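You operate a simulated robot arm through the tools that you are given. There is no shell and no other tool. Be economical: measure what you need, move in short steps, check, and stop when the job is done.

The job below is to be done with a simulated two-armed robot. You get a single attempt, and the scene is never put back.

JOB
Put the white tag from the short bench on the top of the steel bench and the green tag on the low shelf of the short bench. Switch the brake lever of the blue dolly off. Do these in any order. The brake lever of the blue dolly goes to its stop.

The check looks at the end state, three seconds after you hand in, the way a careful person would. Anything else that was tipped, shoved, dropped, spilled or broken makes it a failure.

ROBOT AND FRAMES
Two 6-joint arms with three-finger grippers on one trunk, on a base that drives. Base frame: it is fixed to the floor where the robot stands at the start and does not move with it; the origin is under the middle of the robot, x ahead of it, y to its left, z up; the surface under the hand at the start is at about z = 900. Units: mm, rad, N and s.
The left shoulder is at the start at [21, 170, 1510], the right one opposite. With the tool pointing down near the work surface each hand reaches from about 340 to 620 mm from the robot's upright axis, wherever it stands, measured 20 degrees to its own side. Places, roughly: brake lever of the blue dolly [-2000, 4200, 200]; low shelf of the short bench [600, 0, 200]; top of the steel bench [-1600, -1500, 800]. Payload 2.2 kg a hand.
Tool frame (each hand has its own): the origin (TCP) lies between the finger pads and is the grasp point; the fingertips stand 25 mm ahead of it; z points along the fingers, y is the line along which they close. Largest opening 104 mm; the body of the gripper starts 74 mm behind the TCP.
Orientation is that of the tool frame in the base frame, as [roll, pitch, yaw] about the fixed x, y, z axes, in that order (R = Rz(yaw) Ry(pitch) Rx(roll)). With the fingers straight down and closing along the base's y, the tool's x points along the base's -x, its y along +y and its z along -z.

CONTROLS
- The arms move only by the tool jog_arm. It takes "left_steps", "right_steps" or both (then of equal length, played together; a hand with none holds still); each is a list of rows, each a list of 3 entries, a list of its own where there are three numbers: the finger opening in mm, from 0 to 104, then the shift along the tool's x, y, z in mm, then the turn, a rotation vector about the tool's x, y, z in rad. In form: [[hand, [x, y, z], [ax, ay, az]], ...]. A call has 1 to 8 rows; each row is the pose to reach, as a shift and turn from the pose commanded when the call began, along the tool's axes at that moment. Rows are played at 5 a second. More than 50 mm and 0.15 rad between two rows, or a gripper value outside its range, and nothing of the call is played. Where a pose cannot be reached the arm comes as near as it can. A force on the tool above 40 N (or 10 N above the force at the start of the call, whichever is more), or a blocked arm, ends the call early, and 0.2 s more pass. The fingers move at their own pace and stop on an object; they squeeze with about 27 N. The grip force told is the motor's: it shows also when the fingers shut on nothing. Time passes only in rows, and 0.2 s behind the last, so rows that repeat a pose let the fingers close. It gives the time, the measured TCP pose, the force on the tool (base axes), the opening and the grip force at its end, in the units of the frame above (readings bear some noise), with the torque about the TCP (base axes, N m) and any sound that the robot's microphone picked up, and new pictures: "show" is both (left out), scene, wrist or none (wrist: the cameras of the hands that moved).
- Cameras (640 x 400 px; columns grow to the right, rows downward): "scene" is now at [150.4, -0.7, 1388.8]; the picture's right is [0.02, -1.00, 0.00], its down [-0.71, -0.01, -0.70] and it looks along [0.70, 0.01, -0.71] (base axes); focal length 267 px, centre (320, 200). "left" rides on the left gripper at [82, -3, -104] in its tool frame; the picture's right is [0.04, 1.00, 0.00], its down [-0.75, 0.03, -0.66] and it looks along [-0.66, 0.03, 0.75] (tool axes); focal length 256 px, centre (320, 200). "right" rides on the right gripper at [82, 3, -104] in its tool frame; the picture's right is [-0.04, 1.00, 0.00], its down [-0.75, -0.03, -0.66] and it looks along [-0.66, -0.03, 0.75] (tool axes); focal length 256 px, centre (320, 200). There is no depth. A picture from a camera that has moved, and an enlarged one, comes with that camera's place and axes in the base frame and with its lens.
- lift_body(by): slides the trunk up (or, below 0, down) by that many mm; the arms and the scene camera ride with it, the base frame stays. It gives what a move gives, with no picture.
- roll_base(legs): drives the robot by 1 to 6 legs, each [ahead, left, turn to the left] in mm, mm and rad, along the robot's own axes; the way and the turn of a leg run together, so that a leg with both is an arc; at most 1500 mm and 3.142 rad a leg. The arms and the cameras ride along, it lands a little off, and it stops where it bumps. It gives what a move gives, and a new picture of the scene camera.
- turn_head(pan, tilt): turns the head with the scene camera to pan (to the left, within 1.047 rad either way) and tilt (down, from -0.506 to 1.204), counted from straight ahead of the robot. It gives what a move gives, and a new picture of the scene camera.
- enlarge(camera, box): a new picture of the part [left, top, right, bottom] of that camera's present view, enlarged. The clock stands still meanwhile.
- job_done(): hands the job in; it is judged then, once.

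Work in short steps. Places have to be worked out from the pictures, the camera data and where the tool is seen: move nearer, look again, correct. Check each grasp and each placing, and mend what went wrong. You have 165 turns and 260 pictures in all, those below and enlarged ones among them. Open the grippers and draw the arms clear of the work before you hand the job in, unless the task says otherwise; then end with one line.

The tools are called after "Call:" as name(argument=value, ...) on one line, values as JSON. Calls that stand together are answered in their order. jog_arm: Moves the arms, as the interface text tells. Its arguments: {"type":"object","properties":{"left_steps":{"type":"array","items":{"type":"array"}},"right_steps":{"type":"array","items":{"type":"array"}},"show":{"type":"string","enum":["both","scene","wrist","none"]}},"required":[]} The other tools are called the same way: lift_body (by) slides the trunk up or down; roll_base (legs) drives the base; turn_head (pan, tilt) turns the head that bears the scene camera; enlarge (camera, box) takes an enlarged picture of a part of a camera's view; job_done () hands the job in.

At the start:

```text
t: 0.0
left_position: [480.1, 270.1, 1072.6]
left_tcp_rot: [3.142, -0.001, 3.141]
left_force: [-0.1, 0.7, 0.3]
left_torque: [-0.03, -0.02, 0.03]
left_width: 103.7
left_gripper_force: 0.0
right_position: [495.7, -169.2, 1108.6]
right_tcp_rot: [-3.141, 0.0, 3.141]
right_force: [-0.7, -0.5, -0.6]
right_torque: [0.03, 0.0, 0.01]
right_width: 104.1
right_gripper_force: 0.1
trunk travel left (down, up): [-702.0, 39.0]
robot x, y, heading: [-0.3, 1.5, 0.002]
head pan, tilt: [0.021, 0.792]
```

scene: 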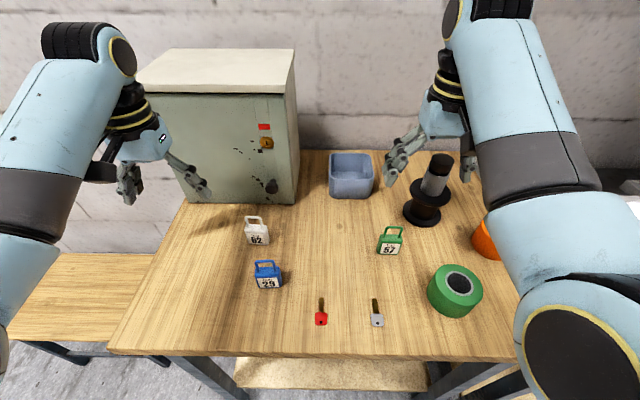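
right: 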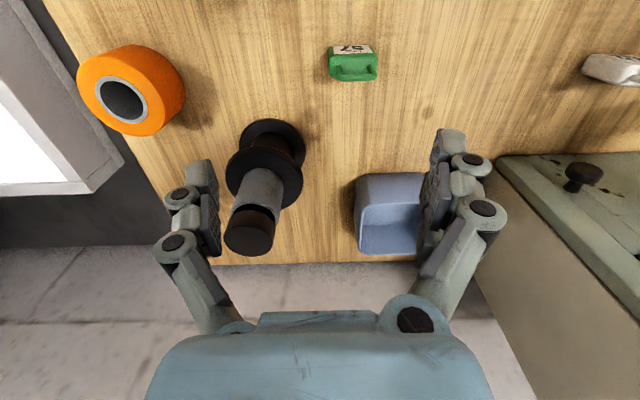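
left: 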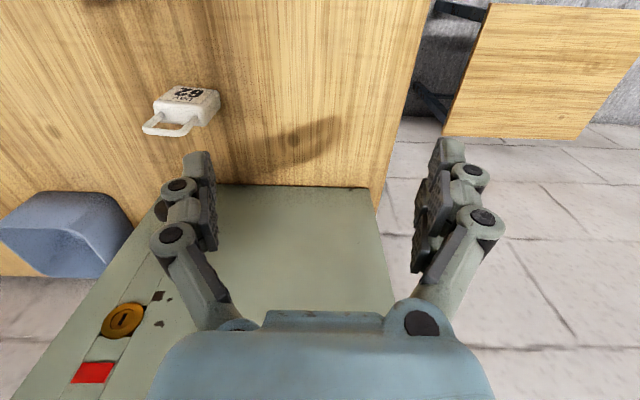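

The tags stand near (506,144) for white and (488,-142) for green. I'll look closer at both to see how they stand and how the shackles are oriented.

Call:
enlarge(camera="scene", box=[220, 190, 420, 315])

Call:
enlarge(camera="right", box=[300, 0, 460, 100])

Call:
enlarge(camera="left", box=[100, 50, 260, 150])

```text
3.20 times, centred on (320, 252) of scene
camera zoom: at [150.4, -0.7, 1388.8], right [0.02, -1.0, 0.0], down [-0.71, -0.01, -0.7], along [0.7, 0.01, -0.71], focal length 854 px, centre (320, 32)
```

zoom: 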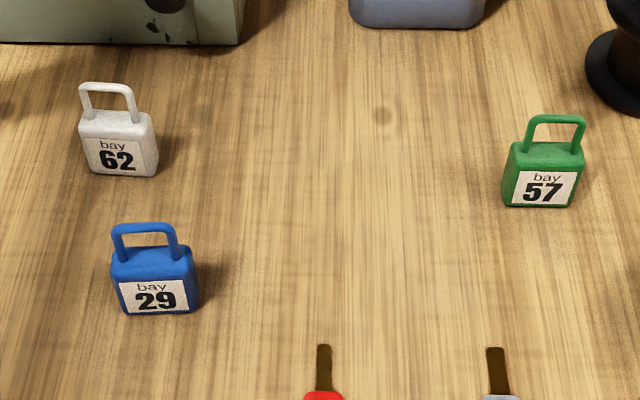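

```text
4.00 times, centred on (380, 50) of right
camera zoom: at [415.3, -165.5, 1212.2], right [0.04, 1.0, 0.0], down [0.75, -0.03, 0.66], along [0.66, -0.03, -0.75], focal length 1024 px, centre (80, 800)
```

zoom: 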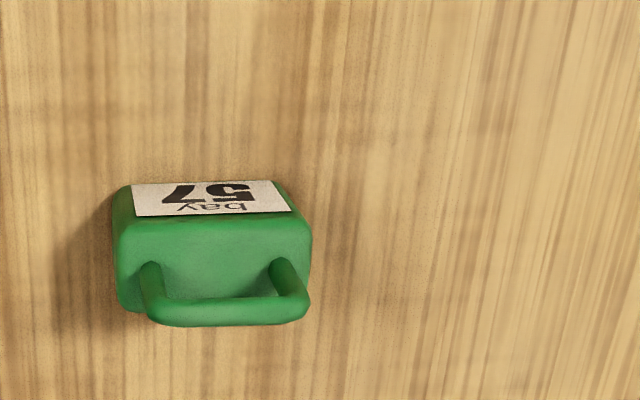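

```text
4.00 times, centred on (180, 100) of left
camera zoom: at [399.0, 267.6, 1177.4], right [-0.04, 1.0, 0.0], down [0.75, 0.03, 0.66], along [0.66, 0.03, -0.75], focal length 1024 px, centre (880, 600)
```

zoom: 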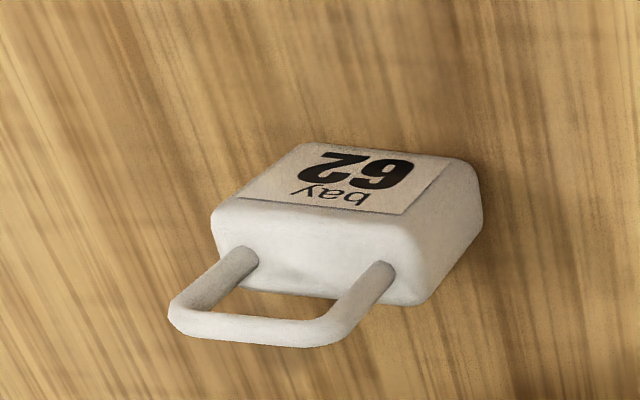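

Both padlock tags stand upright, about 46 mm wide along y: green near (480,-139), white near (498,139) with its yaw about -0.09. I'll move both hands above them and then check.

Call:
jog_arm(left_steps=[[104, [-5, -35, 0], [0, 0, 0.03]], [104, [-10, -70, 0], [0, 0, 0.06]], [104, [-14, -105, 15], [0, 0, 0.09]], [104, [-18, -131, 50], [0, 0, 0.09]]], right_steps=[[104, [5, 10, 25], [0, 0, 0]], [104, [10, 20, 50], [0, 0, 0]], [104, [15, 30, 70], [0, 0, 0]], [104, [16, 30, 86], [0, 0, 0]]], show="both")

```text
t: 1.2
left_position: [499.6, 157.8, 1018.4]
left_tcp_rot: [3.116, -0.005, 3.064]
left_force: [0.4, 0.5, 0.2]
left_torque: [0.02, -0.04, 0.05]
left_width: 104.0
left_gripper_force: 0.1
right_position: [500.7, -170.0, 1037.6]
right_tcp_rot: [-3.095, 0.041, 3.125]
right_force: [-0.3, 0.0, 0.4]
right_torque: [-0.03, 0.01, 0.02]
right_width: 104.2
right_gripper_force: 0.1
trunk travel left (down, up): [-702.0, 39.0]
robot x, y, heading: [1.0, 1.2, 0.007]
head pan, tilt: [0.021, 0.792]
stopped in row 4 (right hand): the arm was blocked; the commanded pose is now the measured one
camera scene: at [150.1, -0.6, 1388.8], right [0.02, -1.0, 0.0], down [-0.71, -0.01, -0.7], along [0.7, 0.01, -0.71], focal length 267 px, centre (320, 200)
camera right: at [415.9, -160.2, 1136.7], right [0.06, 1.0, -0.05], down [0.73, -0.01, 0.69], along [0.69, -0.07, -0.72], focal length 256 px, centre (320, 200)
camera left: at [416.7, 158.3, 1124.4], right [0.04, 1.0, 0.03], down [0.76, -0.05, 0.65], along [0.65, -0.01, -0.76], focal length 256 px, centre (320, 200)
```

scene: 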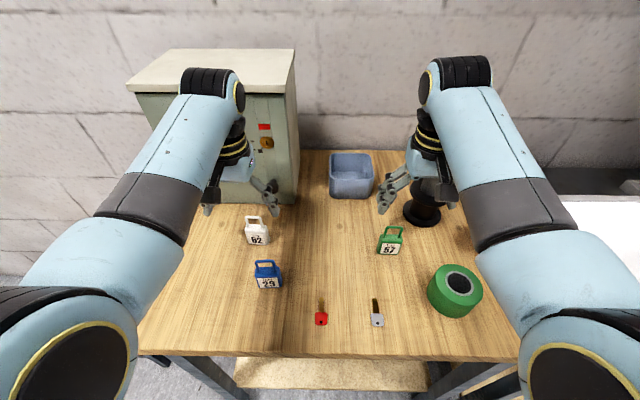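
right: 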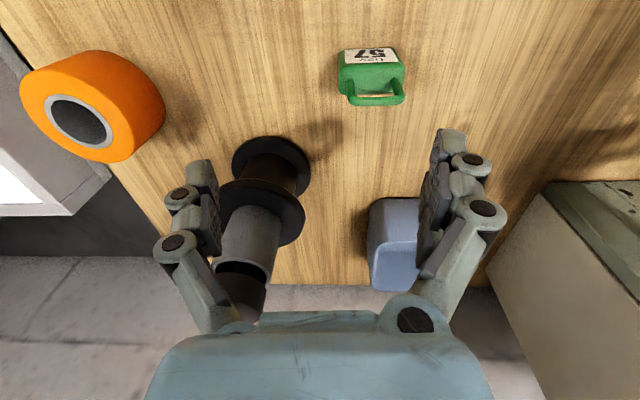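
left: 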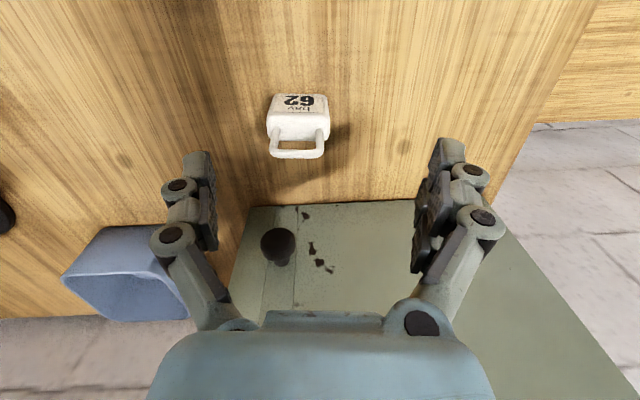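

The right arm stopped as blocked with no tool force. I'll look closely at what is touching near the spool column.

Call:
enlarge(camera="scene", box=[360, 90, 520, 240])

Call:
enlarge(camera="right", box=[140, 110, 460, 330])

```text
2.67 times, centred on (440, 165) of scene
camera zoom: at [150.1, -0.6, 1388.8], right [0.02, -1.0, 0.0], down [-0.71, -0.01, -0.7], along [0.7, 0.01, -0.71], focal length 712 px, centre (0, 293)
```

zoom: 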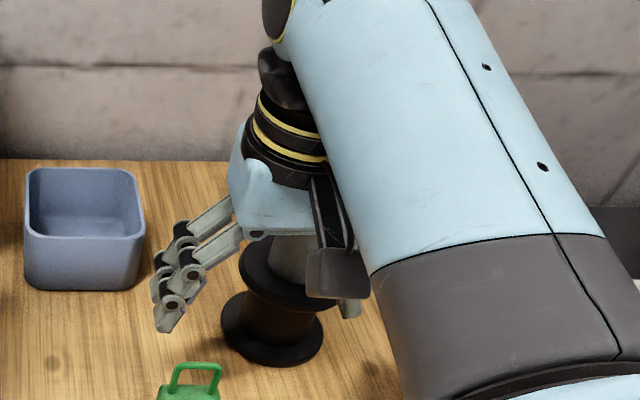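

```text
1.82 times, centred on (300, 220) of right
camera zoom: at [415.9, -160.2, 1136.7], right [0.06, 1.0, -0.05], down [0.73, -0.01, 0.69], along [0.69, -0.07, -0.72], focal length 465 px, centre (356, 164)
```

zoom: 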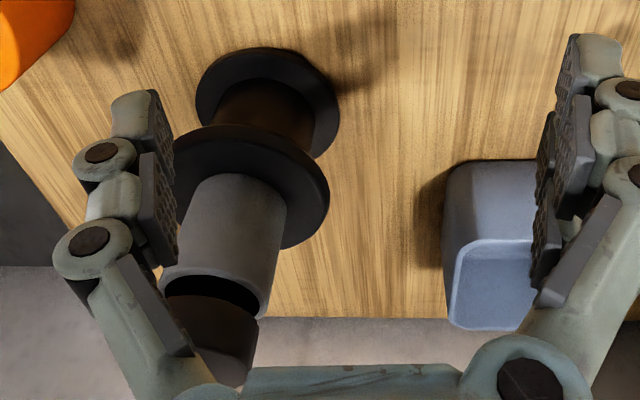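

The hand is probably touching the top of the spool column. I'll raise the right hand straight back up and look again.

Call:
jog_arm(right_steps=[[104, [0, 0, -30], [0, 0, 0]], [104, [3, 5, -60], [0, 0, 0]], [104, [3, 10, -75], [0, 0, 0]], [104, [3, 10, -75], [0, 0, 0]]], show="both")

```text
t: 2.4
left_position: [499.1, 158.9, 1020.2]
left_tcp_rot: [3.115, -0.003, 3.063]
left_force: [-0.2, 0.0, -0.7]
left_torque: [-0.01, 0.0, -0.02]
left_width: 104.0
left_gripper_force: 0.0
right_position: [496.5, -185.6, 1108.1]
right_tcp_rot: [-3.045, 0.04, 3.103]
right_force: [0.8, 0.6, 0.7]
right_torque: [0.02, 0.01, 0.02]
right_width: 104.2
right_gripper_force: 0.0
trunk travel left (down, up): [-702.0, 39.0]
robot x, y, heading: [4.9, -3.9, 0.002]
head pan, tilt: [0.021, 0.792]
stopped in row 4 (right hand): the arm was blocked; the commanded pose is now the measured one
camera scene: at [150.5, -0.7, 1388.8], right [0.02, -1.0, 0.0], down [-0.71, -0.01, -0.7], along [0.7, 0.01, -0.71], focal length 267 px, centre (320, 200)
camera right: at [411.6, -170.3, 1206.8], right [0.08, 0.99, -0.09], down [0.73, 0.01, 0.69], along [0.68, -0.12, -0.72], focal length 256 px, centre (320, 200)
```

scene: 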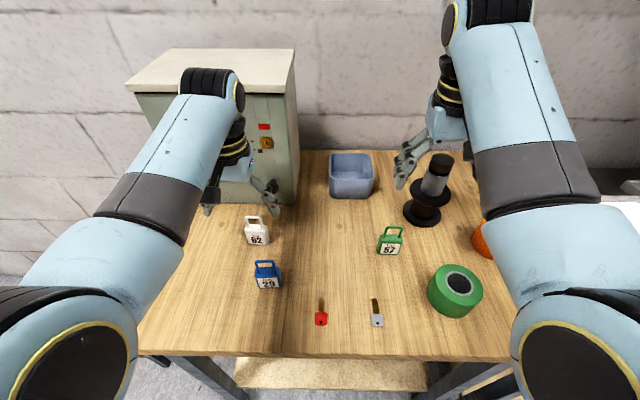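
right: 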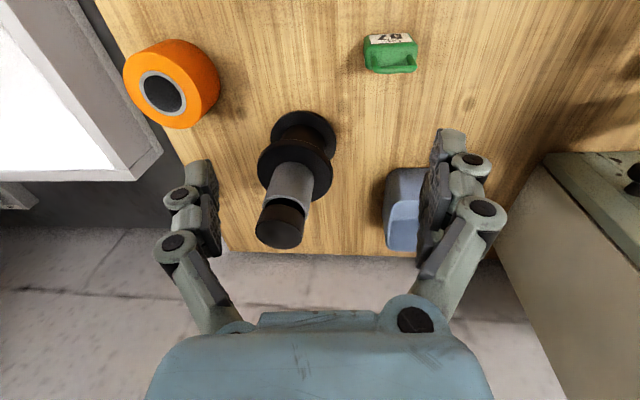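

The column and table look undisturbed, but the hand drifted in y and tilted, so a joint may be stalling rather than hitting something. I'll test a small correction of the orientation and y.

Call:
jog_arm(right_steps=[[104, [0, 4, 0], [0.03, -0.01, 0]], [104, [0, 8, 0], [0.06, -0.02, 0]], [104, [0, 16, 0], [0.09, -0.04, 0.03]], [104, [0, 16, 0], [0.09, -0.04, 0.03]], [104, [0, 16, 0], [0.09, -0.04, 0.03]]], show="none")

```text
t: 3.8
left_position: [498.5, 157.8, 1019.4]
left_tcp_rot: [3.115, -0.003, 3.063]
left_force: [-0.1, -0.4, -0.3]
left_torque: [-0.04, 0.04, 0.02]
left_width: 104.1
left_gripper_force: 0.1
right_position: [507.9, -224.0, 1111.8]
right_tcp_rot: [-2.871, 0.11, 3.05]
right_force: [-0.9, 0.0, -0.4]
right_torque: [-0.01, 0.0, 0.03]
right_width: 104.1
right_gripper_force: 0.0
trunk travel left (down, up): [-702.0, 39.0]
robot x, y, heading: [-0.2, 2.6, -0.003]
head pan, tilt: [0.021, 0.792]
stopped in row 5 (right hand): the arm was blocked; the commanded pose is now the measured one
```

The hand moved opposite to the command, so this isn't an ordinary obstacle. I'll do a null hold to see whether it drifts on its own.

Call:
jog_arm(right_steps=[[104, [0, 0, 0], [0, 0, 0]], [104, [0, 0, 0], [0, 0, 0]]], show="none")

Call:
jog_arm(right_steps=[[104, [0, 0, -5], [0, 0, 0]], [104, [0, 0, -10], [0, 0, 0]], [104, [0, 0, -10], [0, 0, 0]]], show="scene")

```text
t: 4.4
left_position: [499.8, 157.5, 1019.2]
left_tcp_rot: [3.115, -0.003, 3.065]
left_force: [-0.2, 0.0, 0.2]
left_torque: [0.0, -0.03, -0.05]
left_width: 104.1
left_gripper_force: 0.1
right_position: [506.6, -222.9, 1112.0]
right_tcp_rot: [-2.871, 0.11, 3.052]
right_force: [0.6, 0.7, 0.1]
right_torque: [0.0, 0.03, -0.03]
right_width: 104.0
right_gripper_force: 0.1
trunk travel left (down, up): [-702.0, 39.0]
robot x, y, heading: [-2.2, 0.5, -0.002]
head pan, tilt: [0.021, 0.792]
```

```text
t: 5.2
left_position: [498.8, 157.9, 1019.4]
left_tcp_rot: [3.116, -0.004, 3.065]
left_force: [-0.5, 0.6, 0.3]
left_torque: [0.02, -0.03, 0.0]
left_width: 103.8
left_gripper_force: 0.0
right_position: [503.0, -225.3, 1120.6]
right_tcp_rot: [-2.864, 0.107, 3.047]
right_force: [-0.5, 0.4, -0.1]
right_torque: [0.02, -0.01, -0.03]
right_width: 103.9
right_gripper_force: 0.0
trunk travel left (down, up): [-702.0, 39.0]
robot x, y, heading: [-3.1, -1.9, -0.002]
head pan, tilt: [0.021, 0.792]
camera scene: at [150.4, -0.7, 1388.8], right [0.02, -1.0, 0.0], down [-0.71, -0.01, -0.7], along [0.7, 0.01, -0.71], focal length 267 px, centre (320, 200)
```

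scene: 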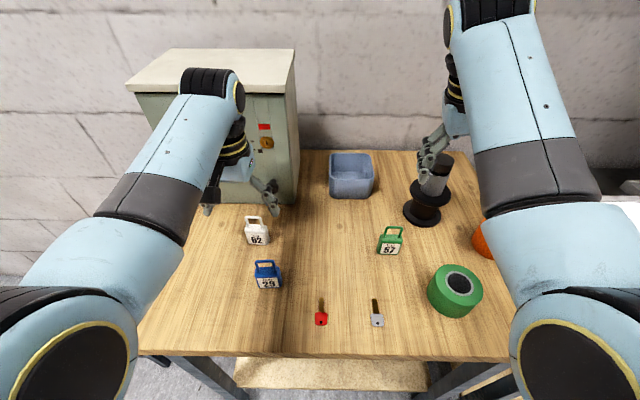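

Vertical motion works, while inward motion stalls. I suspect a joint limit when the right hand goes inboard of its shoulder line. I'll straighten the right hand while shifting it outboard.

Call:
jog_arm(right_steps=[[104, [0, -15, -2], [0.07, -0.02, 0]], [104, [0, -30, -4], [0.14, -0.05, 0]], [104, [0, -45, -6], [0.2, -0.08, 0.03]], [104, [0, -60, -8], [0.27, -0.1, 0.05]], [104, [0, -60, -8], [0.27, -0.1, 0.05]]], show="none")

```text
t: 6.6
left_position: [499.0, 158.1, 1019.9]
left_tcp_rot: [3.116, -0.004, 3.063]
left_force: [0.4, -0.1, -0.1]
left_torque: [0.01, -0.02, 0.02]
left_width: 103.7
left_gripper_force: 0.0
right_position: [509.9, -291.1, 1162.5]
right_tcp_rot: [-2.576, 0.262, 3.038]
right_force: [1.0, 0.3, -0.8]
right_torque: [-0.01, 0.0, -0.05]
right_width: 104.1
right_gripper_force: 0.0
trunk travel left (down, up): [-702.0, 39.0]
robot x, y, heading: [-1.9, -1.4, -0.0]
head pan, tilt: [0.021, 0.792]
stopped in row 5 (right hand): the arm was blocked; the commanded pose is now the measured one
```

Translation was followed this time, but the tilt went the opposite way. I'll test a pure small rotation with the reversed sign to learn how it responds.

Call:
jog_arm(right_steps=[[104, [0, 0, 0], [-0.05, 0, 0]], [104, [0, 0, 0], [-0.1, 0, 0]], [104, [0, 0, 0], [-0.1, 0, 0]]], show="none")

Call:
jog_arm(right_steps=[[104, [0, -10, 0], [0, 0, 0]], [104, [0, -20, 0], [0, 0, 0]], [104, [0, -20, 0], [0, 0, 0]]], show="both")

```text
t: 7.4
left_position: [498.9, 159.4, 1019.5]
left_tcp_rot: [3.115, -0.003, 3.063]
left_force: [-0.6, 0.3, -0.4]
left_torque: [-0.01, 0.02, -0.03]
left_width: 103.8
left_gripper_force: 0.1
right_position: [508.8, -289.4, 1161.8]
right_tcp_rot: [-2.681, 0.257, 3.037]
right_force: [0.8, -0.6, -0.4]
right_torque: [-0.01, -0.03, 0.04]
right_width: 104.2
right_gripper_force: 0.1
trunk travel left (down, up): [-702.0, 39.0]
robot x, y, heading: [1.2, 1.8, 0.001]
head pan, tilt: [0.021, 0.792]
```

```text
t: 8.2
left_position: [499.0, 157.7, 1019.2]
left_tcp_rot: [3.114, -0.003, 3.065]
left_force: [-0.3, 0.1, -0.4]
left_torque: [0.01, -0.04, 0.0]
left_width: 104.0
left_gripper_force: 0.1
right_position: [505.2, -306.5, 1169.4]
right_tcp_rot: [-2.678, 0.255, 3.039]
right_force: [0.3, -0.6, 0.7]
right_torque: [0.02, -0.01, -0.02]
right_width: 103.8
right_gripper_force: 0.2
trunk travel left (down, up): [-702.0, 39.0]
robot x, y, heading: [1.2, 1.0, -0.002]
head pan, tilt: [0.021, 0.792]
camera scene: at [150.4, -0.5, 1388.8], right [0.02, -1.0, 0.0], down [-0.71, -0.01, -0.7], along [0.7, 0.01, -0.71], focal length 267 px, centre (320, 200)
camera right: at [409.0, -247.5, 1237.0], right [0.24, 0.87, -0.42], down [0.6, 0.2, 0.77], along [0.76, -0.44, -0.47], focal length 256 px, centre (320, 200)
```

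scene: 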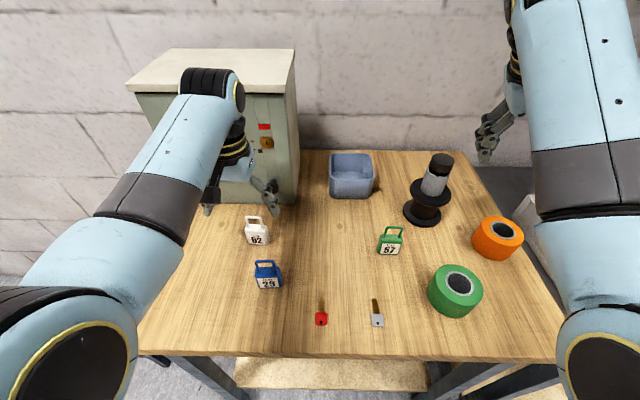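
right: 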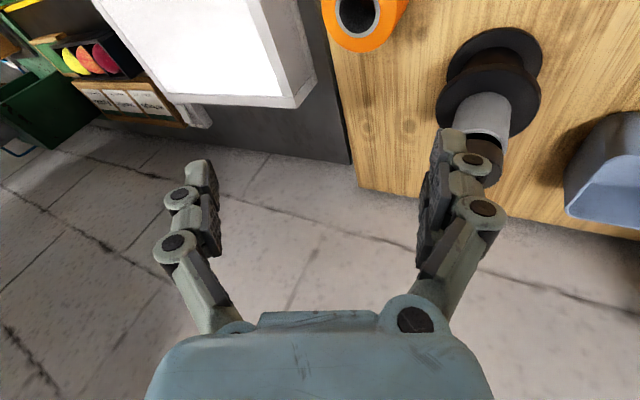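

I had the roll sign wrong: rotation about tool x raises roll directly. I'll straighten the right hand with the correct signs, keeping it outboard.

Call:
jog_arm(right_steps=[[104, [0, 0, 0], [-0.11, 0.06, -0.02]], [104, [0, 0, 0], [-0.22, 0.12, -0.04]], [104, [0, 0, 0], [-0.33, 0.18, -0.06]], [104, [0, 0, 0], [-0.44, 0.24, -0.08]], [104, [0, 0, 0], [-0.44, 0.24, -0.08]]], show="none")

```text
t: 9.4
left_position: [500.4, 158.4, 1018.4]
left_tcp_rot: [3.115, -0.006, 3.065]
left_force: [-0.6, 0.9, -0.6]
left_torque: [0.06, 0.03, 0.0]
left_width: 104.1
left_gripper_force: 0.2
right_position: [528.2, -313.4, 1138.6]
right_tcp_rot: [-3.121, 0.008, 3.059]
right_force: [-0.7, -0.6, 0.7]
right_torque: [0.02, 0.01, 0.03]
right_width: 104.1
right_gripper_force: 0.0
right hand out of reach, approached as far as the arm can: row 2, 3, 4, 5
trunk travel left (down, up): [-702.0, 39.0]
robot x, y, heading: [-3.9, 1.8, -0.001]
head pan, tilt: [0.021, 0.792]
```

The right hand is straight again. The readings show that neither wrist can go inboard of |y|≈164, so I'll work with the tags further out in the robot's frame. First I'll move the left hand to y≈210 and tidy up the right, then shift the base right by about 70 mm so the left hand ends over the white tag.

Call:
jog_arm(left_steps=[[104, [0, 20, -10], [0.026, 0, 0.01]], [104, [0, 40, -25], [0.026, 0, 0.01]], [104, [0, 52, -25], [0.026, 0, 0.01]], [104, [0, 52, -25], [0.026, 0, 0.01]]], right_steps=[[104, [20, 20, 0], [-0.02, 0, -0.08]], [104, [40, 40, 0], [-0.02, 0, -0.08]], [104, [48, 60, 10], [-0.02, 0, -0.08]], [104, [48, 60, 10], [-0.02, 0, -0.08]]], show="none")

Call:
roll_base(legs=[[0, -72, 0]])

```text
t: 10.4
left_position: [503.6, 208.3, 1046.9]
left_tcp_rot: [-3.141, -0.005, 3.052]
left_force: [0.6, -0.6, 0.9]
left_torque: [-0.01, 0.01, 0.02]
left_width: 103.7
left_gripper_force: 0.0
right_position: [492.9, -248.4, 1109.8]
right_tcp_rot: [3.14, 0.008, 3.137]
right_force: [0.1, 0.1, 0.1]
right_torque: [0.04, 0.02, -0.01]
right_width: 103.9
right_gripper_force: 0.1
right hand out of reach, approached as far as the arm can: row 1, 2, 3, 4
trunk travel left (down, up): [-702.0, 39.0]
robot x, y, heading: [2.5, -0.1, 0.001]
head pan, tilt: [0.021, 0.792]
```

```text
t: 11.4
left_position: [504.4, 135.5, 1045.8]
left_tcp_rot: [3.14, -0.005, 3.053]
left_force: [0.1, -1.1, -0.3]
left_torque: [0.07, 0.0, -0.03]
left_width: 104.2
left_gripper_force: 0.1
right_position: [493.5, -322.3, 1108.9]
right_tcp_rot: [-3.139, 0.006, 3.138]
right_force: [-0.1, -1.2, -1.2]
right_torque: [0.05, 0.02, -0.02]
right_width: 103.8
right_gripper_force: 0.1
trunk travel left (down, up): [-702.0, 39.0]
robot x, y, heading: [0.5, -75.6, 0.001]
head pan, tilt: [0.021, 0.792]
camera scene: at [150.4, -74.9, 1388.8], right [0.02, -1.0, 0.0], down [-0.71, -0.01, -0.7], along [0.7, 0.02, -0.71], focal length 267 px, centre (320, 200)
```

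scene: 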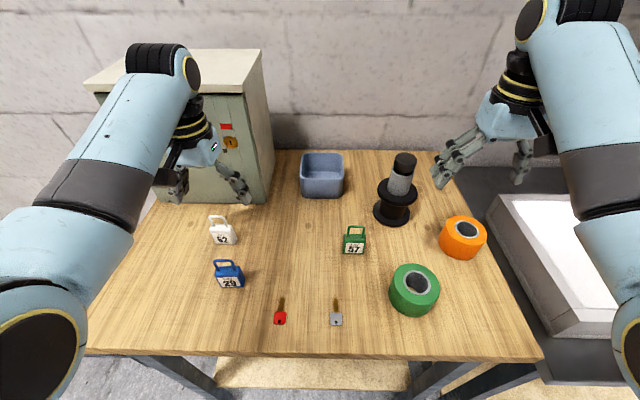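

The left hand should now be over the white tag, so I'll check with its wrist camera.

Call:
enlarge(camera="left", box=[160, 0, 480, 200])

```text
2.00 times, centred on (320, 100) of left
camera zoom: at [421.7, 138.9, 1151.3], right [0.05, 1.0, 0.0], down [0.76, -0.04, 0.65], along [0.65, -0.03, -0.76], focal length 512 px, centre (320, 400)
```

zoom: 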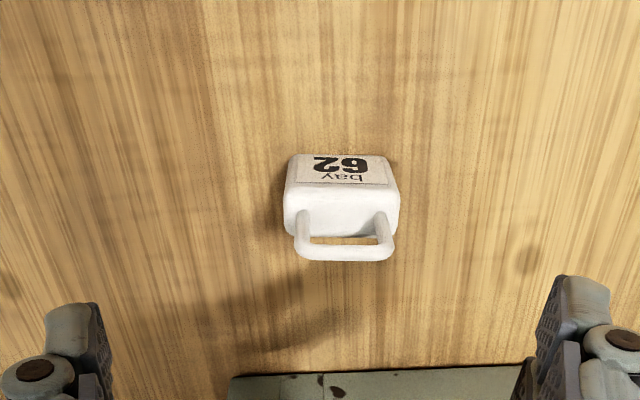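

The tag's centre is near (498,144.5) and its yaw matches the tool. I'll line up and descend to z≈932, then close.

Call:
jog_arm(left_steps=[[104, [7, 8.5, 0], [0, 0, 0]], [104, [7, 8.5, 35], [0, 0, 0]], [104, [7, 8.5, 70], [0, 0, 0]], [104, [7, 8.5, 95], [0, 0, 0]], [104, [7, 8.5, 113], [0, 0, 0]], [104, [7, 8.5, 113], [0, 0, 0]]], show="wrist")

```text
t: 12.8
left_position: [497.1, 145.1, 933.3]
left_tcp_rot: [3.142, -0.002, 3.054]
left_force: [-0.2, 0.2, 0.2]
left_torque: [-0.04, -0.02, 0.04]
left_width: 103.9
left_gripper_force: 0.1
right_position: [492.9, -320.6, 1108.9]
right_tcp_rot: [-3.139, 0.008, 3.137]
right_force: [0.6, 0.1, -0.1]
right_torque: [-0.05, -0.01, 0.02]
right_width: 104.0
right_gripper_force: 0.1
trunk travel left (down, up): [-702.0, 39.0]
robot x, y, heading: [-0.4, -68.1, -0.0]
head pan, tilt: [0.021, 0.792]
camera left: at [415.0, 150.0, 1038.8], right [0.05, 1.0, 0.0], down [0.76, -0.04, 0.65], along [0.65, -0.03, -0.76], focal length 256 px, centre (320, 200)
```

left: 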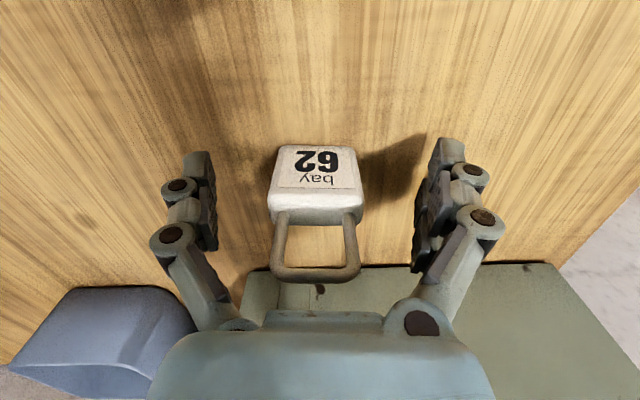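

The tag sits between the fingers, so I'll close now.

Call:
jog_arm(left_steps=[[60, [0, 0, 0], [0, 0, 0]], [30, [0, 0, 0], [0, 0, 0]], [30, [0, 0, 0], [0, 0, 0]], [30, [0, 0, 0], [0, 0, 0]]], show="none")

Call:
jog_arm(left_steps=[[30, [0, 0, -30], [0, 0, 0]], [30, [0, 0, -70], [0, 0, 0]], [30, [0, 20, -115], [0, 0, 0]], [30, [0, 40, -130], [0, 0, 0]], [30, [0, 40, -130], [0, 0, 0]]], show="both")

```text
t: 13.8
left_position: [498.2, 145.2, 932.9]
left_tcp_rot: [-3.141, -0.004, 3.054]
left_force: [0.7, 0.5, 0.8]
left_torque: [0.03, 0.01, 0.0]
left_width: 44.9
left_gripper_force: 26.8
right_position: [493.4, -321.9, 1108.4]
right_tcp_rot: [-3.139, 0.009, 3.139]
right_force: [-0.4, 0.5, -0.1]
right_torque: [0.03, 0.01, 0.0]
right_width: 103.8
right_gripper_force: 0.0
trunk travel left (down, up): [-702.0, 39.0]
robot x, y, heading: [-1.0, -71.6, 0.003]
head pan, tilt: [0.021, 0.792]
```

```text
t: 15.0
left_position: [500.0, 184.9, 1064.4]
left_tcp_rot: [3.141, -0.005, 3.051]
left_force: [0.7, -0.4, -0.9]
left_torque: [0.01, -0.01, 0.01]
left_width: 44.8
left_gripper_force: 27.7
right_position: [493.5, -322.5, 1108.4]
right_tcp_rot: [-3.14, 0.009, 3.138]
right_force: [-0.4, 0.6, -0.2]
right_torque: [-0.02, 0.01, 0.01]
right_width: 104.0
right_gripper_force: 0.1
trunk travel left (down, up): [-702.0, 39.0]
robot x, y, heading: [-1.2, -72.1, 0.001]
head pan, tilt: [0.021, 0.792]
camera scene: at [150.4, -73.5, 1388.8], right [0.02, -1.0, 0.0], down [-0.71, -0.01, -0.7], along [0.7, 0.01, -0.71], focal length 267 px, centre (320, 200)
camera left: at [418.7, 189.4, 1168.8], right [0.05, 1.0, 0.0], down [0.76, -0.04, 0.65], along [0.65, -0.03, -0.76], focal length 256 px, centre (320, 200)
```

scene: 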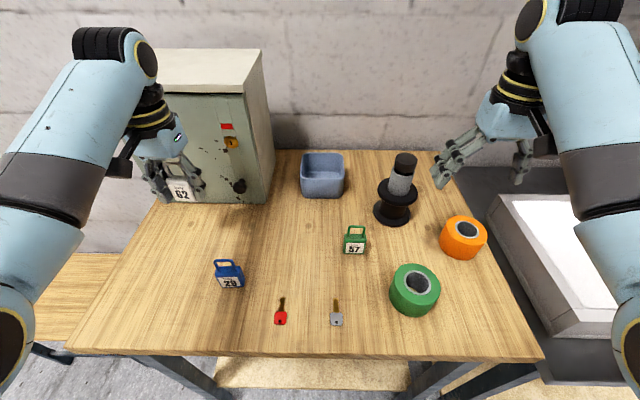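
left: 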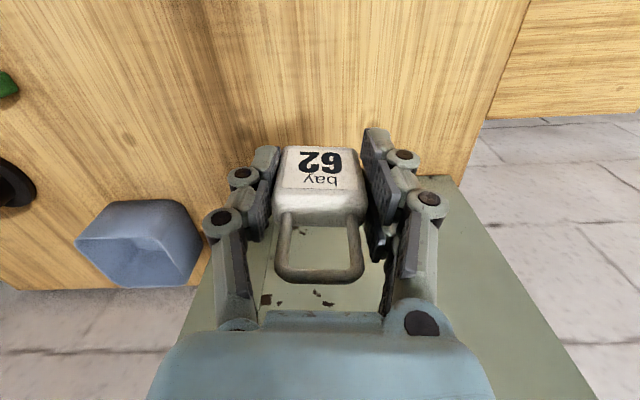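

The white tag is held. Next I'll drive left about 147 mm so the right hand can reach the green tag, and then check from its wrist camera.

Call:
roll_base(legs=[[0, 147, 0]])

Call:
jog_arm(right_steps=[[104, [4, 15, 20], [0, 0, 0]], [104, [8, 35, 40], [0, 0, 0]], [104, [13, 35, 60], [0, 0, 0]], [104, [13, 35, 60], [0, 0, 0]]], show="wrist")

```text
t: 16.4
left_position: [501.5, 335.3, 1062.5]
left_tcp_rot: [-3.139, -0.004, 3.051]
left_force: [0.0, 0.8, -0.9]
left_torque: [-0.02, 0.0, -0.02]
left_width: 44.9
left_gripper_force: 26.9
right_position: [493.9, -172.2, 1108.7]
right_tcp_rot: [-3.138, 0.007, 3.136]
right_force: [-0.5, 0.1, 0.5]
right_torque: [-0.02, 0.0, 0.01]
right_width: 104.2
right_gripper_force: 0.2
trunk travel left (down, up): [-702.0, 39.0]
robot x, y, heading: [3.7, 78.8, -0.002]
head pan, tilt: [0.021, 0.792]
camera scene: at [150.6, 77.1, 1388.8], right [0.02, -1.0, 0.0], down [-0.71, -0.01, -0.7], along [0.7, 0.01, -0.71], focal length 267 px, centre (320, 200)
```

scene: 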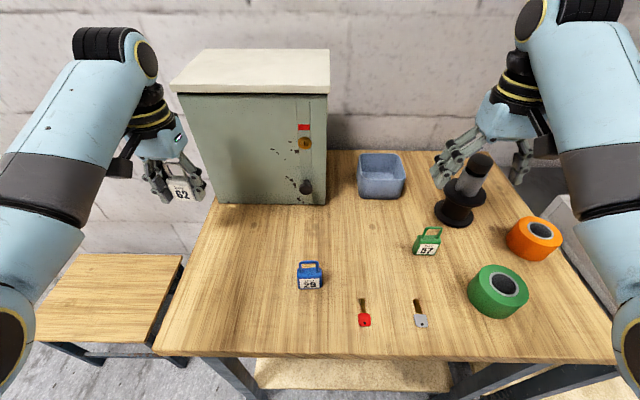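

```text
t: 17.4
left_position: [500.1, 335.8, 1063.7]
left_tcp_rot: [-3.141, -0.003, 3.05]
left_force: [-0.2, 0.2, -0.8]
left_torque: [-0.01, -0.02, 0.02]
left_width: 44.5
left_gripper_force: 26.6
right_position: [481.3, -138.0, 1049.8]
right_tcp_rot: [-3.138, 0.007, 3.138]
right_force: [-0.7, -0.6, -0.8]
right_torque: [-0.01, -0.01, -0.02]
right_width: 103.8
right_gripper_force: 0.1
trunk travel left (down, up): [-702.0, 39.0]
robot x, y, heading: [-4.4, 79.5, -0.001]
head pan, tilt: [0.021, 0.792]
camera right: at [398.9, -134.3, 1151.2], right [0.05, 1.0, 0.0], down [0.75, -0.03, 0.66], along [0.66, -0.03, -0.75], focal length 256 px, centre (320, 200)
```

right: 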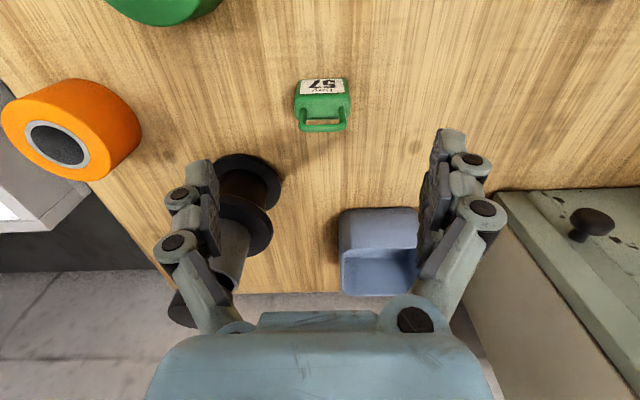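

The green tag's centre is at about (479,-137), nearly under the hand, and the spool is about 60 mm clear. I'll descend to z≈932.

Call:
jog_arm(right_steps=[[104, [2, 1, 30], [0, 0, 0.02]], [104, [2, 1, 60], [0, 0, 0.03]], [104, [2, 1, 90], [0, 0, 0.03]], [104, [2, 1, 117], [0, 0, 0.03]], [104, [2, 1, 117], [0, 0, 0.03]]], show="wrist")

```text
t: 18.6
left_position: [501.7, 335.2, 1063.7]
left_tcp_rot: [3.141, -0.004, 3.049]
left_force: [0.5, -0.6, -1.2]
left_torque: [-0.01, -0.01, 0.02]
left_width: 44.8
left_gripper_force: 26.7
right_position: [477.6, -138.2, 932.0]
right_tcp_rot: [-3.139, 0.008, 3.106]
right_force: [-0.1, -1.2, -0.2]
right_torque: [0.03, 0.01, 0.02]
right_width: 103.8
right_gripper_force: 0.0
trunk travel left (down, up): [-702.0, 39.0]
robot x, y, heading: [-0.5, 77.9, 0.0]
head pan, tilt: [0.021, 0.792]
camera right: at [397.0, -132.1, 1033.6], right [0.08, 1.0, 0.0], down [0.75, -0.05, 0.66], along [0.66, -0.05, -0.75], focal length 256 px, centre (320, 200)
```

right: 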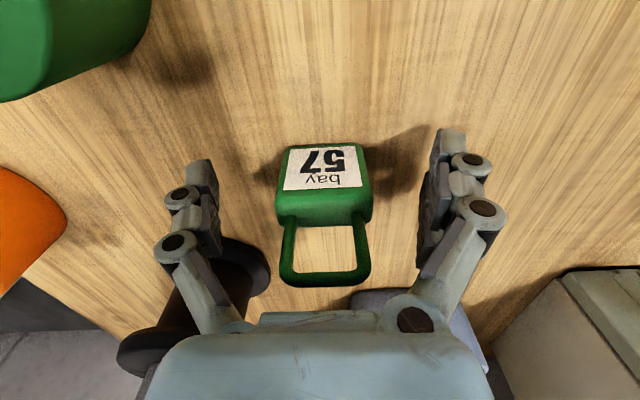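

The fingers are well placed around the green tag. I'll close and lift.

Call:
jog_arm(right_steps=[[60, [0, 0, 0], [0, 0, -0.03]], [30, [0, 0, 0], [0, 0, -0.03]], [30, [0, 0, 0], [0, 0, -0.03]], [30, [0, 0, 0], [0, 0, -0.03]]], show="none")

Call:
jog_arm(right_steps=[[30, [0, 0, -30], [0, 0, 0]], [30, [0, 0, -70], [0, 0, 0]], [30, [0, 0, -110], [0, 0, 0]], [30, [0, 0, -140], [0, 0, 0]], [30, [0, 0, -140], [0, 0, 0]]], show="wrist")

```text
t: 19.6
left_position: [501.7, 334.7, 1062.8]
left_tcp_rot: [-3.141, -0.002, 3.049]
left_force: [-0.7, -0.5, 0.2]
left_torque: [-0.01, 0.02, -0.03]
left_width: 44.8
left_gripper_force: 27.3
right_position: [479.0, -138.0, 931.1]
right_tcp_rot: [-3.138, 0.006, 3.136]
right_force: [-0.5, -0.2, 0.7]
right_torque: [-0.04, 0.0, 0.01]
right_width: 44.8
right_gripper_force: 26.7
trunk travel left (down, up): [-702.0, 39.0]
robot x, y, heading: [-1.1, 77.3, -0.002]
head pan, tilt: [0.021, 0.792]
```

```text
t: 20.8
left_position: [501.1, 335.2, 1061.9]
left_tcp_rot: [3.141, -0.004, 3.051]
left_force: [-0.1, 0.3, -0.7]
left_torque: [0.04, 0.03, -0.01]
left_width: 45.0
left_gripper_force: 27.1
right_position: [478.8, -136.9, 1072.5]
right_tcp_rot: [-3.14, 0.006, 3.136]
right_force: [-0.6, 0.5, -0.7]
right_torque: [0.0, 0.03, -0.01]
right_width: 44.9
right_gripper_force: 27.0
trunk travel left (down, up): [-702.0, 39.0]
robot x, y, heading: [0.1, 78.5, -0.002]
head pan, tilt: [0.021, 0.792]
camera right: at [396.6, -133.9, 1174.9], right [0.04, 1.0, 0.0], down [0.75, -0.03, 0.66], along [0.66, -0.03, -0.75], focal length 256 px, centre (320, 200)
```

right: 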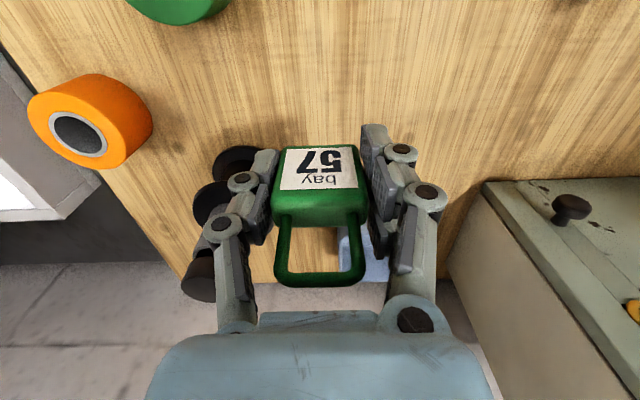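

Both tags are held. I'll back off 550 mm so the hands clear the bench edge and see the bench from there.

Call:
roll_base(legs=[[-550, 0, 0]])

```text
t: 23.9
left_position: [-44.5, 334.0, 1063.6]
left_tcp_rot: [3.14, -0.003, 3.046]
left_force: [0.7, -0.4, 0.0]
left_torque: [-0.03, -0.01, -0.01]
left_width: 44.8
left_gripper_force: 26.8
right_position: [-69.6, -137.5, 1072.4]
right_tcp_rot: [-3.137, 0.008, 3.132]
right_force: [0.0, 0.0, -0.5]
right_torque: [-0.01, -0.02, 0.0]
right_width: 44.9
right_gripper_force: 26.7
trunk travel left (down, up): [-702.0, 39.0]
robot x, y, heading: [-544.7, 79.2, -0.004]
head pan, tilt: [0.021, 0.792]
camera scene: at [-395.7, 77.9, 1388.8], right [0.01, -1.0, 0.0], down [-0.71, -0.01, -0.7], along [0.7, 0.01, -0.71], focal length 267 px, centre (320, 200)
```

scene: 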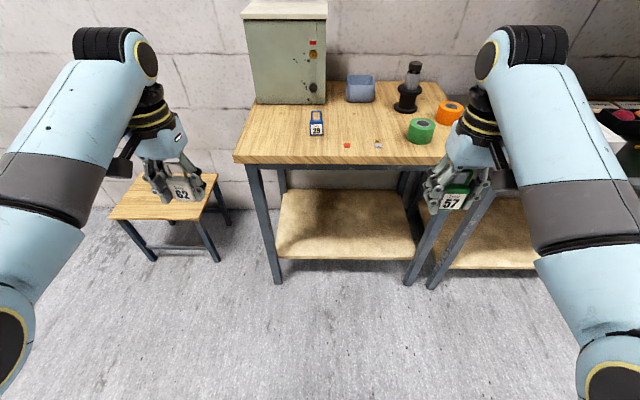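

This bench's open low shelf spans roughly x 360–860, y −400 to 310, with a front leg near (307,312). I'll shift left so that only the right arm enters between the legs and the left stays outside, then lower the trunk.

Call:
jog_arm(left_steps=[[30, [20, 0, 0], [0, 0, 0]], [30, [45, 0, 0], [0, 0, 0]], [30, [70, 0, 0], [0, 0, 0]], [30, [80, 0, 0], [0, 0, 0]]], show="none")

Call:
roll_base(legs=[[0, 112, 0]])

Call:
lift_body(by=-680)

Call:
turn_head(pan=-0.1, tilt=0.5)

```text
t: 24.9
left_position: [-123.8, 341.9, 1062.4]
left_tcp_rot: [-3.141, -0.003, 3.045]
left_force: [-0.2, -0.1, -0.8]
left_torque: [-0.03, 0.01, 0.02]
left_width: 44.9
left_gripper_force: 27.2
right_position: [-67.8, -137.0, 1072.8]
right_tcp_rot: [-3.14, 0.01, 3.132]
right_force: [0.3, -0.1, 0.8]
right_torque: [-0.03, 0.01, 0.01]
right_width: 44.8
right_gripper_force: 27.0
trunk travel left (down, up): [-702.0, 39.0]
robot x, y, heading: [-545.9, 81.0, -0.001]
head pan, tilt: [0.021, 0.792]
```

```text
t: 26.1
left_position: [-122.6, 453.8, 1063.0]
left_tcp_rot: [-3.139, -0.005, 3.049]
left_force: [-0.4, -0.6, -0.7]
left_torque: [-0.02, 0.01, -0.01]
left_width: 44.7
left_gripper_force: 27.3
right_position: [-67.6, -25.3, 1072.5]
right_tcp_rot: [-3.138, 0.007, 3.132]
right_force: [-0.3, 0.4, 0.1]
right_torque: [-0.04, 0.04, -0.01]
right_width: 44.7
right_gripper_force: 27.2
trunk travel left (down, up): [-702.0, 39.0]
robot x, y, heading: [-546.6, 189.6, -0.002]
head pan, tilt: [0.021, 0.792]
camera scene: at [-394.7, 190.4, 1388.8], right [0.02, -1.0, 0.0], down [-0.71, -0.01, -0.7], along [0.7, 0.01, -0.71], focal length 267 px, centre (320, 200)
```

scene: 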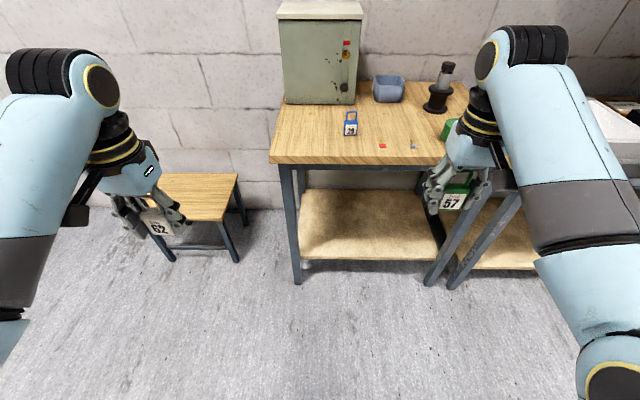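

```text
refused: -680 is not a number from -400 to 400
```

```text
t: 26.9
left_position: [-123.5, 453.2, 1064.1]
left_tcp_rot: [3.141, -0.001, 3.047]
left_force: [-0.4, -0.2, -0.9]
left_torque: [-0.01, -0.01, 0.0]
left_width: 44.7
left_gripper_force: 27.4
right_position: [-66.4, -26.0, 1072.9]
right_tcp_rot: [-3.14, 0.006, 3.134]
right_force: [0.2, -0.1, -1.2]
right_torque: [-0.01, 0.02, 0.01]
right_width: 45.0
right_gripper_force: 27.2
trunk travel left (down, up): [-702.0, 39.0]
robot x, y, heading: [-541.9, 192.1, -0.004]
head pan, tilt: [-0.099, 0.499]
camera scene: at [-385.3, 178.7, 1414.1], right [-0.1, -0.99, 0.0], down [-0.48, 0.05, -0.88], along [0.87, -0.09, -0.48], focal length 267 px, centre (320, 200)
```

scene: 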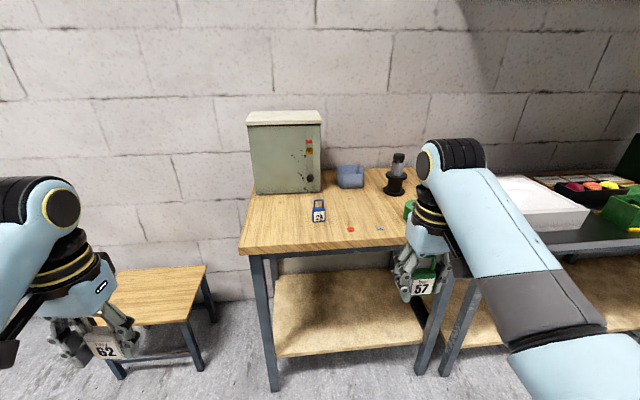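

The trunk travels at most 400 mm per call, so I'll lower it in two calls.

Call:
lift_body(by=-400)

Call:
lift_body(by=-280)

Call:
turn_head(pan=-0.1, tilt=0.4)

```text
t: 30.8
left_position: [-123.1, 455.6, 663.2]
left_tcp_rot: [-3.141, -0.005, 3.045]
left_force: [0.6, 0.4, -0.8]
left_torque: [0.01, 0.01, 0.0]
left_width: 44.7
left_gripper_force: 26.9
right_position: [-66.1, -25.5, 671.6]
right_tcp_rot: [-3.138, 0.009, 3.133]
right_force: [0.0, -0.7, 0.1]
right_torque: [0.0, -0.02, -0.03]
right_width: 45.0
right_gripper_force: 27.0
trunk travel left (down, up): [-302.0, 439.0]
robot x, y, heading: [-546.2, 191.3, -0.007]
head pan, tilt: [-0.099, 0.499]
```

```text
t: 33.6
left_position: [-183.3, 453.9, 305.2]
left_tcp_rot: [-3.117, -0.248, 3.043]
left_force: [1.0, 0.2, -0.4]
left_torque: [0.01, 0.0, -0.01]
left_width: 44.8
left_gripper_force: 26.9
right_position: [-106.0, -25.2, 328.3]
right_tcp_rot: [-3.137, -0.161, 3.133]
right_force: [-1.0, -0.2, -0.5]
right_torque: [-0.05, 0.0, -0.04]
right_width: 44.9
right_gripper_force: 26.5
trunk travel left (down, up): [-22.0, 719.0]
robot x, y, heading: [-543.4, 194.3, -0.001]
head pan, tilt: [-0.099, 0.499]
```

```text
t: 34.3
left_position: [-182.8, 453.7, 305.1]
left_tcp_rot: [-3.116, -0.249, 3.044]
left_force: [0.5, 0.2, 0.3]
left_torque: [-0.01, 0.0, 0.01]
left_width: 45.0
left_gripper_force: 26.8
right_position: [-106.7, -26.1, 327.8]
right_tcp_rot: [-3.137, -0.163, 3.132]
right_force: [0.3, -0.1, -0.7]
right_torque: [-0.01, 0.03, 0.01]
right_width: 44.9
right_gripper_force: 27.1
trunk travel left (down, up): [-22.0, 719.0]
robot x, y, heading: [-545.8, 190.0, -0.002]
head pan, tilt: [-0.099, 0.4]
camera scene: at [-353.6, 178.7, 730.3], right [-0.1, -0.99, 0.0], down [-0.39, 0.04, -0.92], along [0.92, -0.1, -0.39], focal length 267 px, centre (320, 200)
```

scene: 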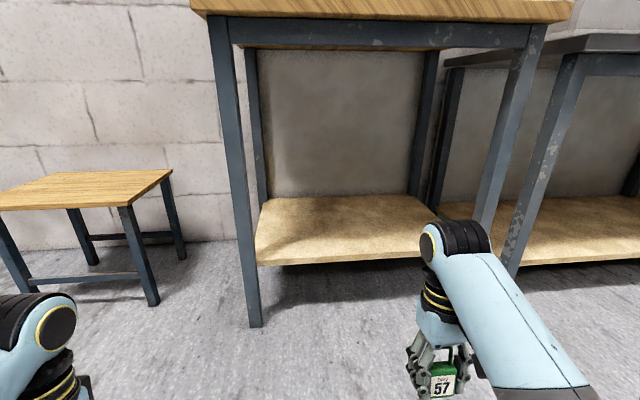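

The hands pitched as the trunk reached the bottom, so the elbows are probably touching the base. I'll raise the trunk 80 mm and see whether the pose recovers.

Call:
lift_body(by=80)

```text
t: 35.4
left_position: [-184.7, 454.1, 383.8]
left_tcp_rot: [-3.119, -0.252, 3.043]
left_force: [1.6, 0.4, -0.1]
left_torque: [0.0, -0.02, -0.02]
left_width: 44.7
left_gripper_force: 26.5
right_position: [-106.7, -25.1, 407.4]
right_tcp_rot: [-3.137, -0.162, 3.131]
right_force: [-0.1, 0.4, -0.3]
right_torque: [0.02, -0.02, 0.01]
right_width: 45.2
right_gripper_force: 27.0
trunk travel left (down, up): [-102.0, 639.0]
robot x, y, heading: [-545.2, 190.5, -0.006]
head pan, tilt: [-0.099, 0.4]
```

The pose stayed put, so I'll straighten both hands. Negative ay raises the pitch back to 0.

Call:
jog_arm(left_steps=[[30, [0, 0, -5], [0, -0.08, 0]], [30, [0, 0, -10], [0, -0.16, 0]], [30, [0, 0, -15], [0.02, -0.25, 0]], [30, [0, 0, -15], [0.02, -0.25, 0]]], right_steps=[[30, [0, 0, 0], [0, -0.06, 0]], [30, [0, 0, 0], [0, -0.12, 0]], [30, [0, 0, 0], [0, -0.16, 0]], [30, [0, 0, 0], [0, -0.16, 0]]], show="scene")

```text
t: 36.4
left_position: [-181.6, 453.8, 399.8]
left_tcp_rot: [-3.099, 0.003, 3.053]
left_force: [0.1, 0.6, -0.4]
left_torque: [0.0, -0.01, -0.03]
left_width: 45.0
left_gripper_force: 27.3
right_position: [-106.1, -25.1, 407.9]
right_tcp_rot: [-3.138, -0.001, 3.134]
right_force: [0.0, 0.0, -1.1]
right_torque: [0.01, 0.01, -0.02]
right_width: 44.7
right_gripper_force: 27.2
trunk travel left (down, up): [-102.0, 639.0]
robot x, y, heading: [-540.6, 192.5, -0.009]
head pan, tilt: [-0.099, 0.4]
camera scene: at [-359.8, 178.8, 810.1], right [-0.1, -0.99, 0.0], down [-0.39, 0.04, -0.92], along [0.92, -0.1, -0.39], focal length 267 px, centre (320, 200)
```

scene: 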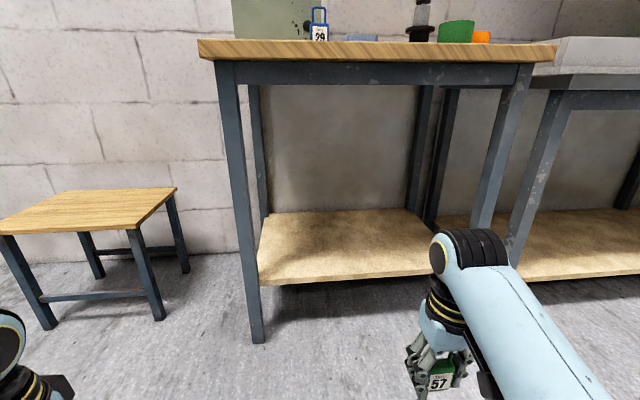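

The hands are straight. I judge the shelf front at x≈320, z≈240. I'll drive ahead 430 mm with the right hand passing between the legs at y≈−25 and the left outside the leg.

Call:
roll_base(legs=[[430, 0, 0]])

Call:
jog_arm(right_steps=[[30, [-35, 0, 20], [0, 0, 0]], [30, [-70, 0, 40], [0, 0, 0]], [30, [-100, 0, 60], [0, 0, 0]], [30, [-100, 0, 60], [0, 0, 0]]], show="both")

```text
t: 39.1
left_position: [248.9, 452.7, 398.7]
left_tcp_rot: [-3.1, 0.002, 3.054]
left_force: [-0.3, 1.2, -0.2]
left_torque: [-0.05, 0.03, -0.03]
left_width: 44.8
left_gripper_force: 26.6
right_position: [322.8, -27.2, 407.3]
right_tcp_rot: [-3.139, 0.0, 3.137]
right_force: [0.8, 0.6, -0.1]
right_torque: [0.0, -0.02, -0.01]
right_width: 44.8
right_gripper_force: 26.5
trunk travel left (down, up): [-102.0, 639.0]
robot x, y, heading: [-114.2, 187.0, -0.005]
head pan, tilt: [-0.099, 0.4]
camera scene: at [69.1, 176.9, 810.1], right [-0.1, -0.99, 0.0], down [-0.39, 0.04, -0.92], along [0.92, -0.1, -0.39], focal length 267 px, centre (320, 200)
```

scene: 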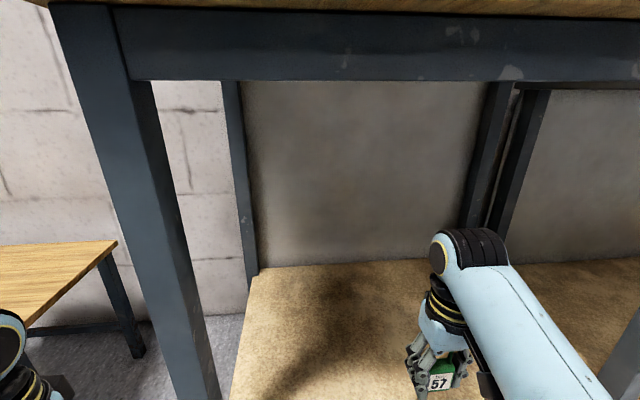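

```text
t: 40.1
left_position: [248.4, 452.9, 399.2]
left_tcp_rot: [-3.098, 0.002, 3.054]
left_force: [0.1, -0.6, -0.7]
left_torque: [0.02, 0.02, -0.01]
left_width: 44.8
left_gripper_force: 26.7
right_position: [421.1, -27.9, 346.5]
right_tcp_rot: [-3.138, -0.001, 3.135]
right_force: [1.5, -0.3, 0.4]
right_torque: [0.04, 0.03, 0.0]
right_width: 45.0
right_gripper_force: 27.1
trunk travel left (down, up): [-102.0, 639.0]
robot x, y, heading: [-114.5, 191.6, -0.003]
head pan, tilt: [-0.099, 0.4]
camera scene: at [69.2, 176.9, 810.0], right [-0.1, -0.99, 0.0], down [-0.39, 0.04, -0.92], along [0.92, -0.1, -0.39], focal length 267 px, centre (320, 200)
camera right: at [340.7, -24.3, 451.3], right [0.05, 1.0, 0.0], down [0.75, -0.03, 0.66], along [0.65, -0.03, -0.76], focal length 256 px, centre (320, 200)
```

scene: 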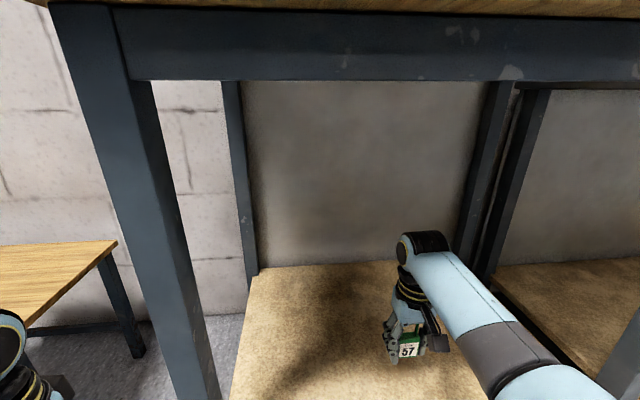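
right: 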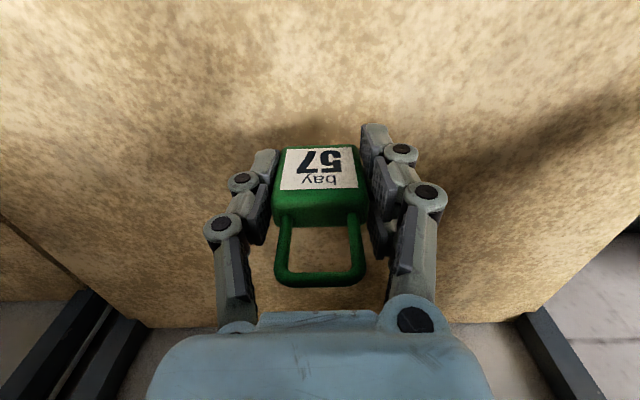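

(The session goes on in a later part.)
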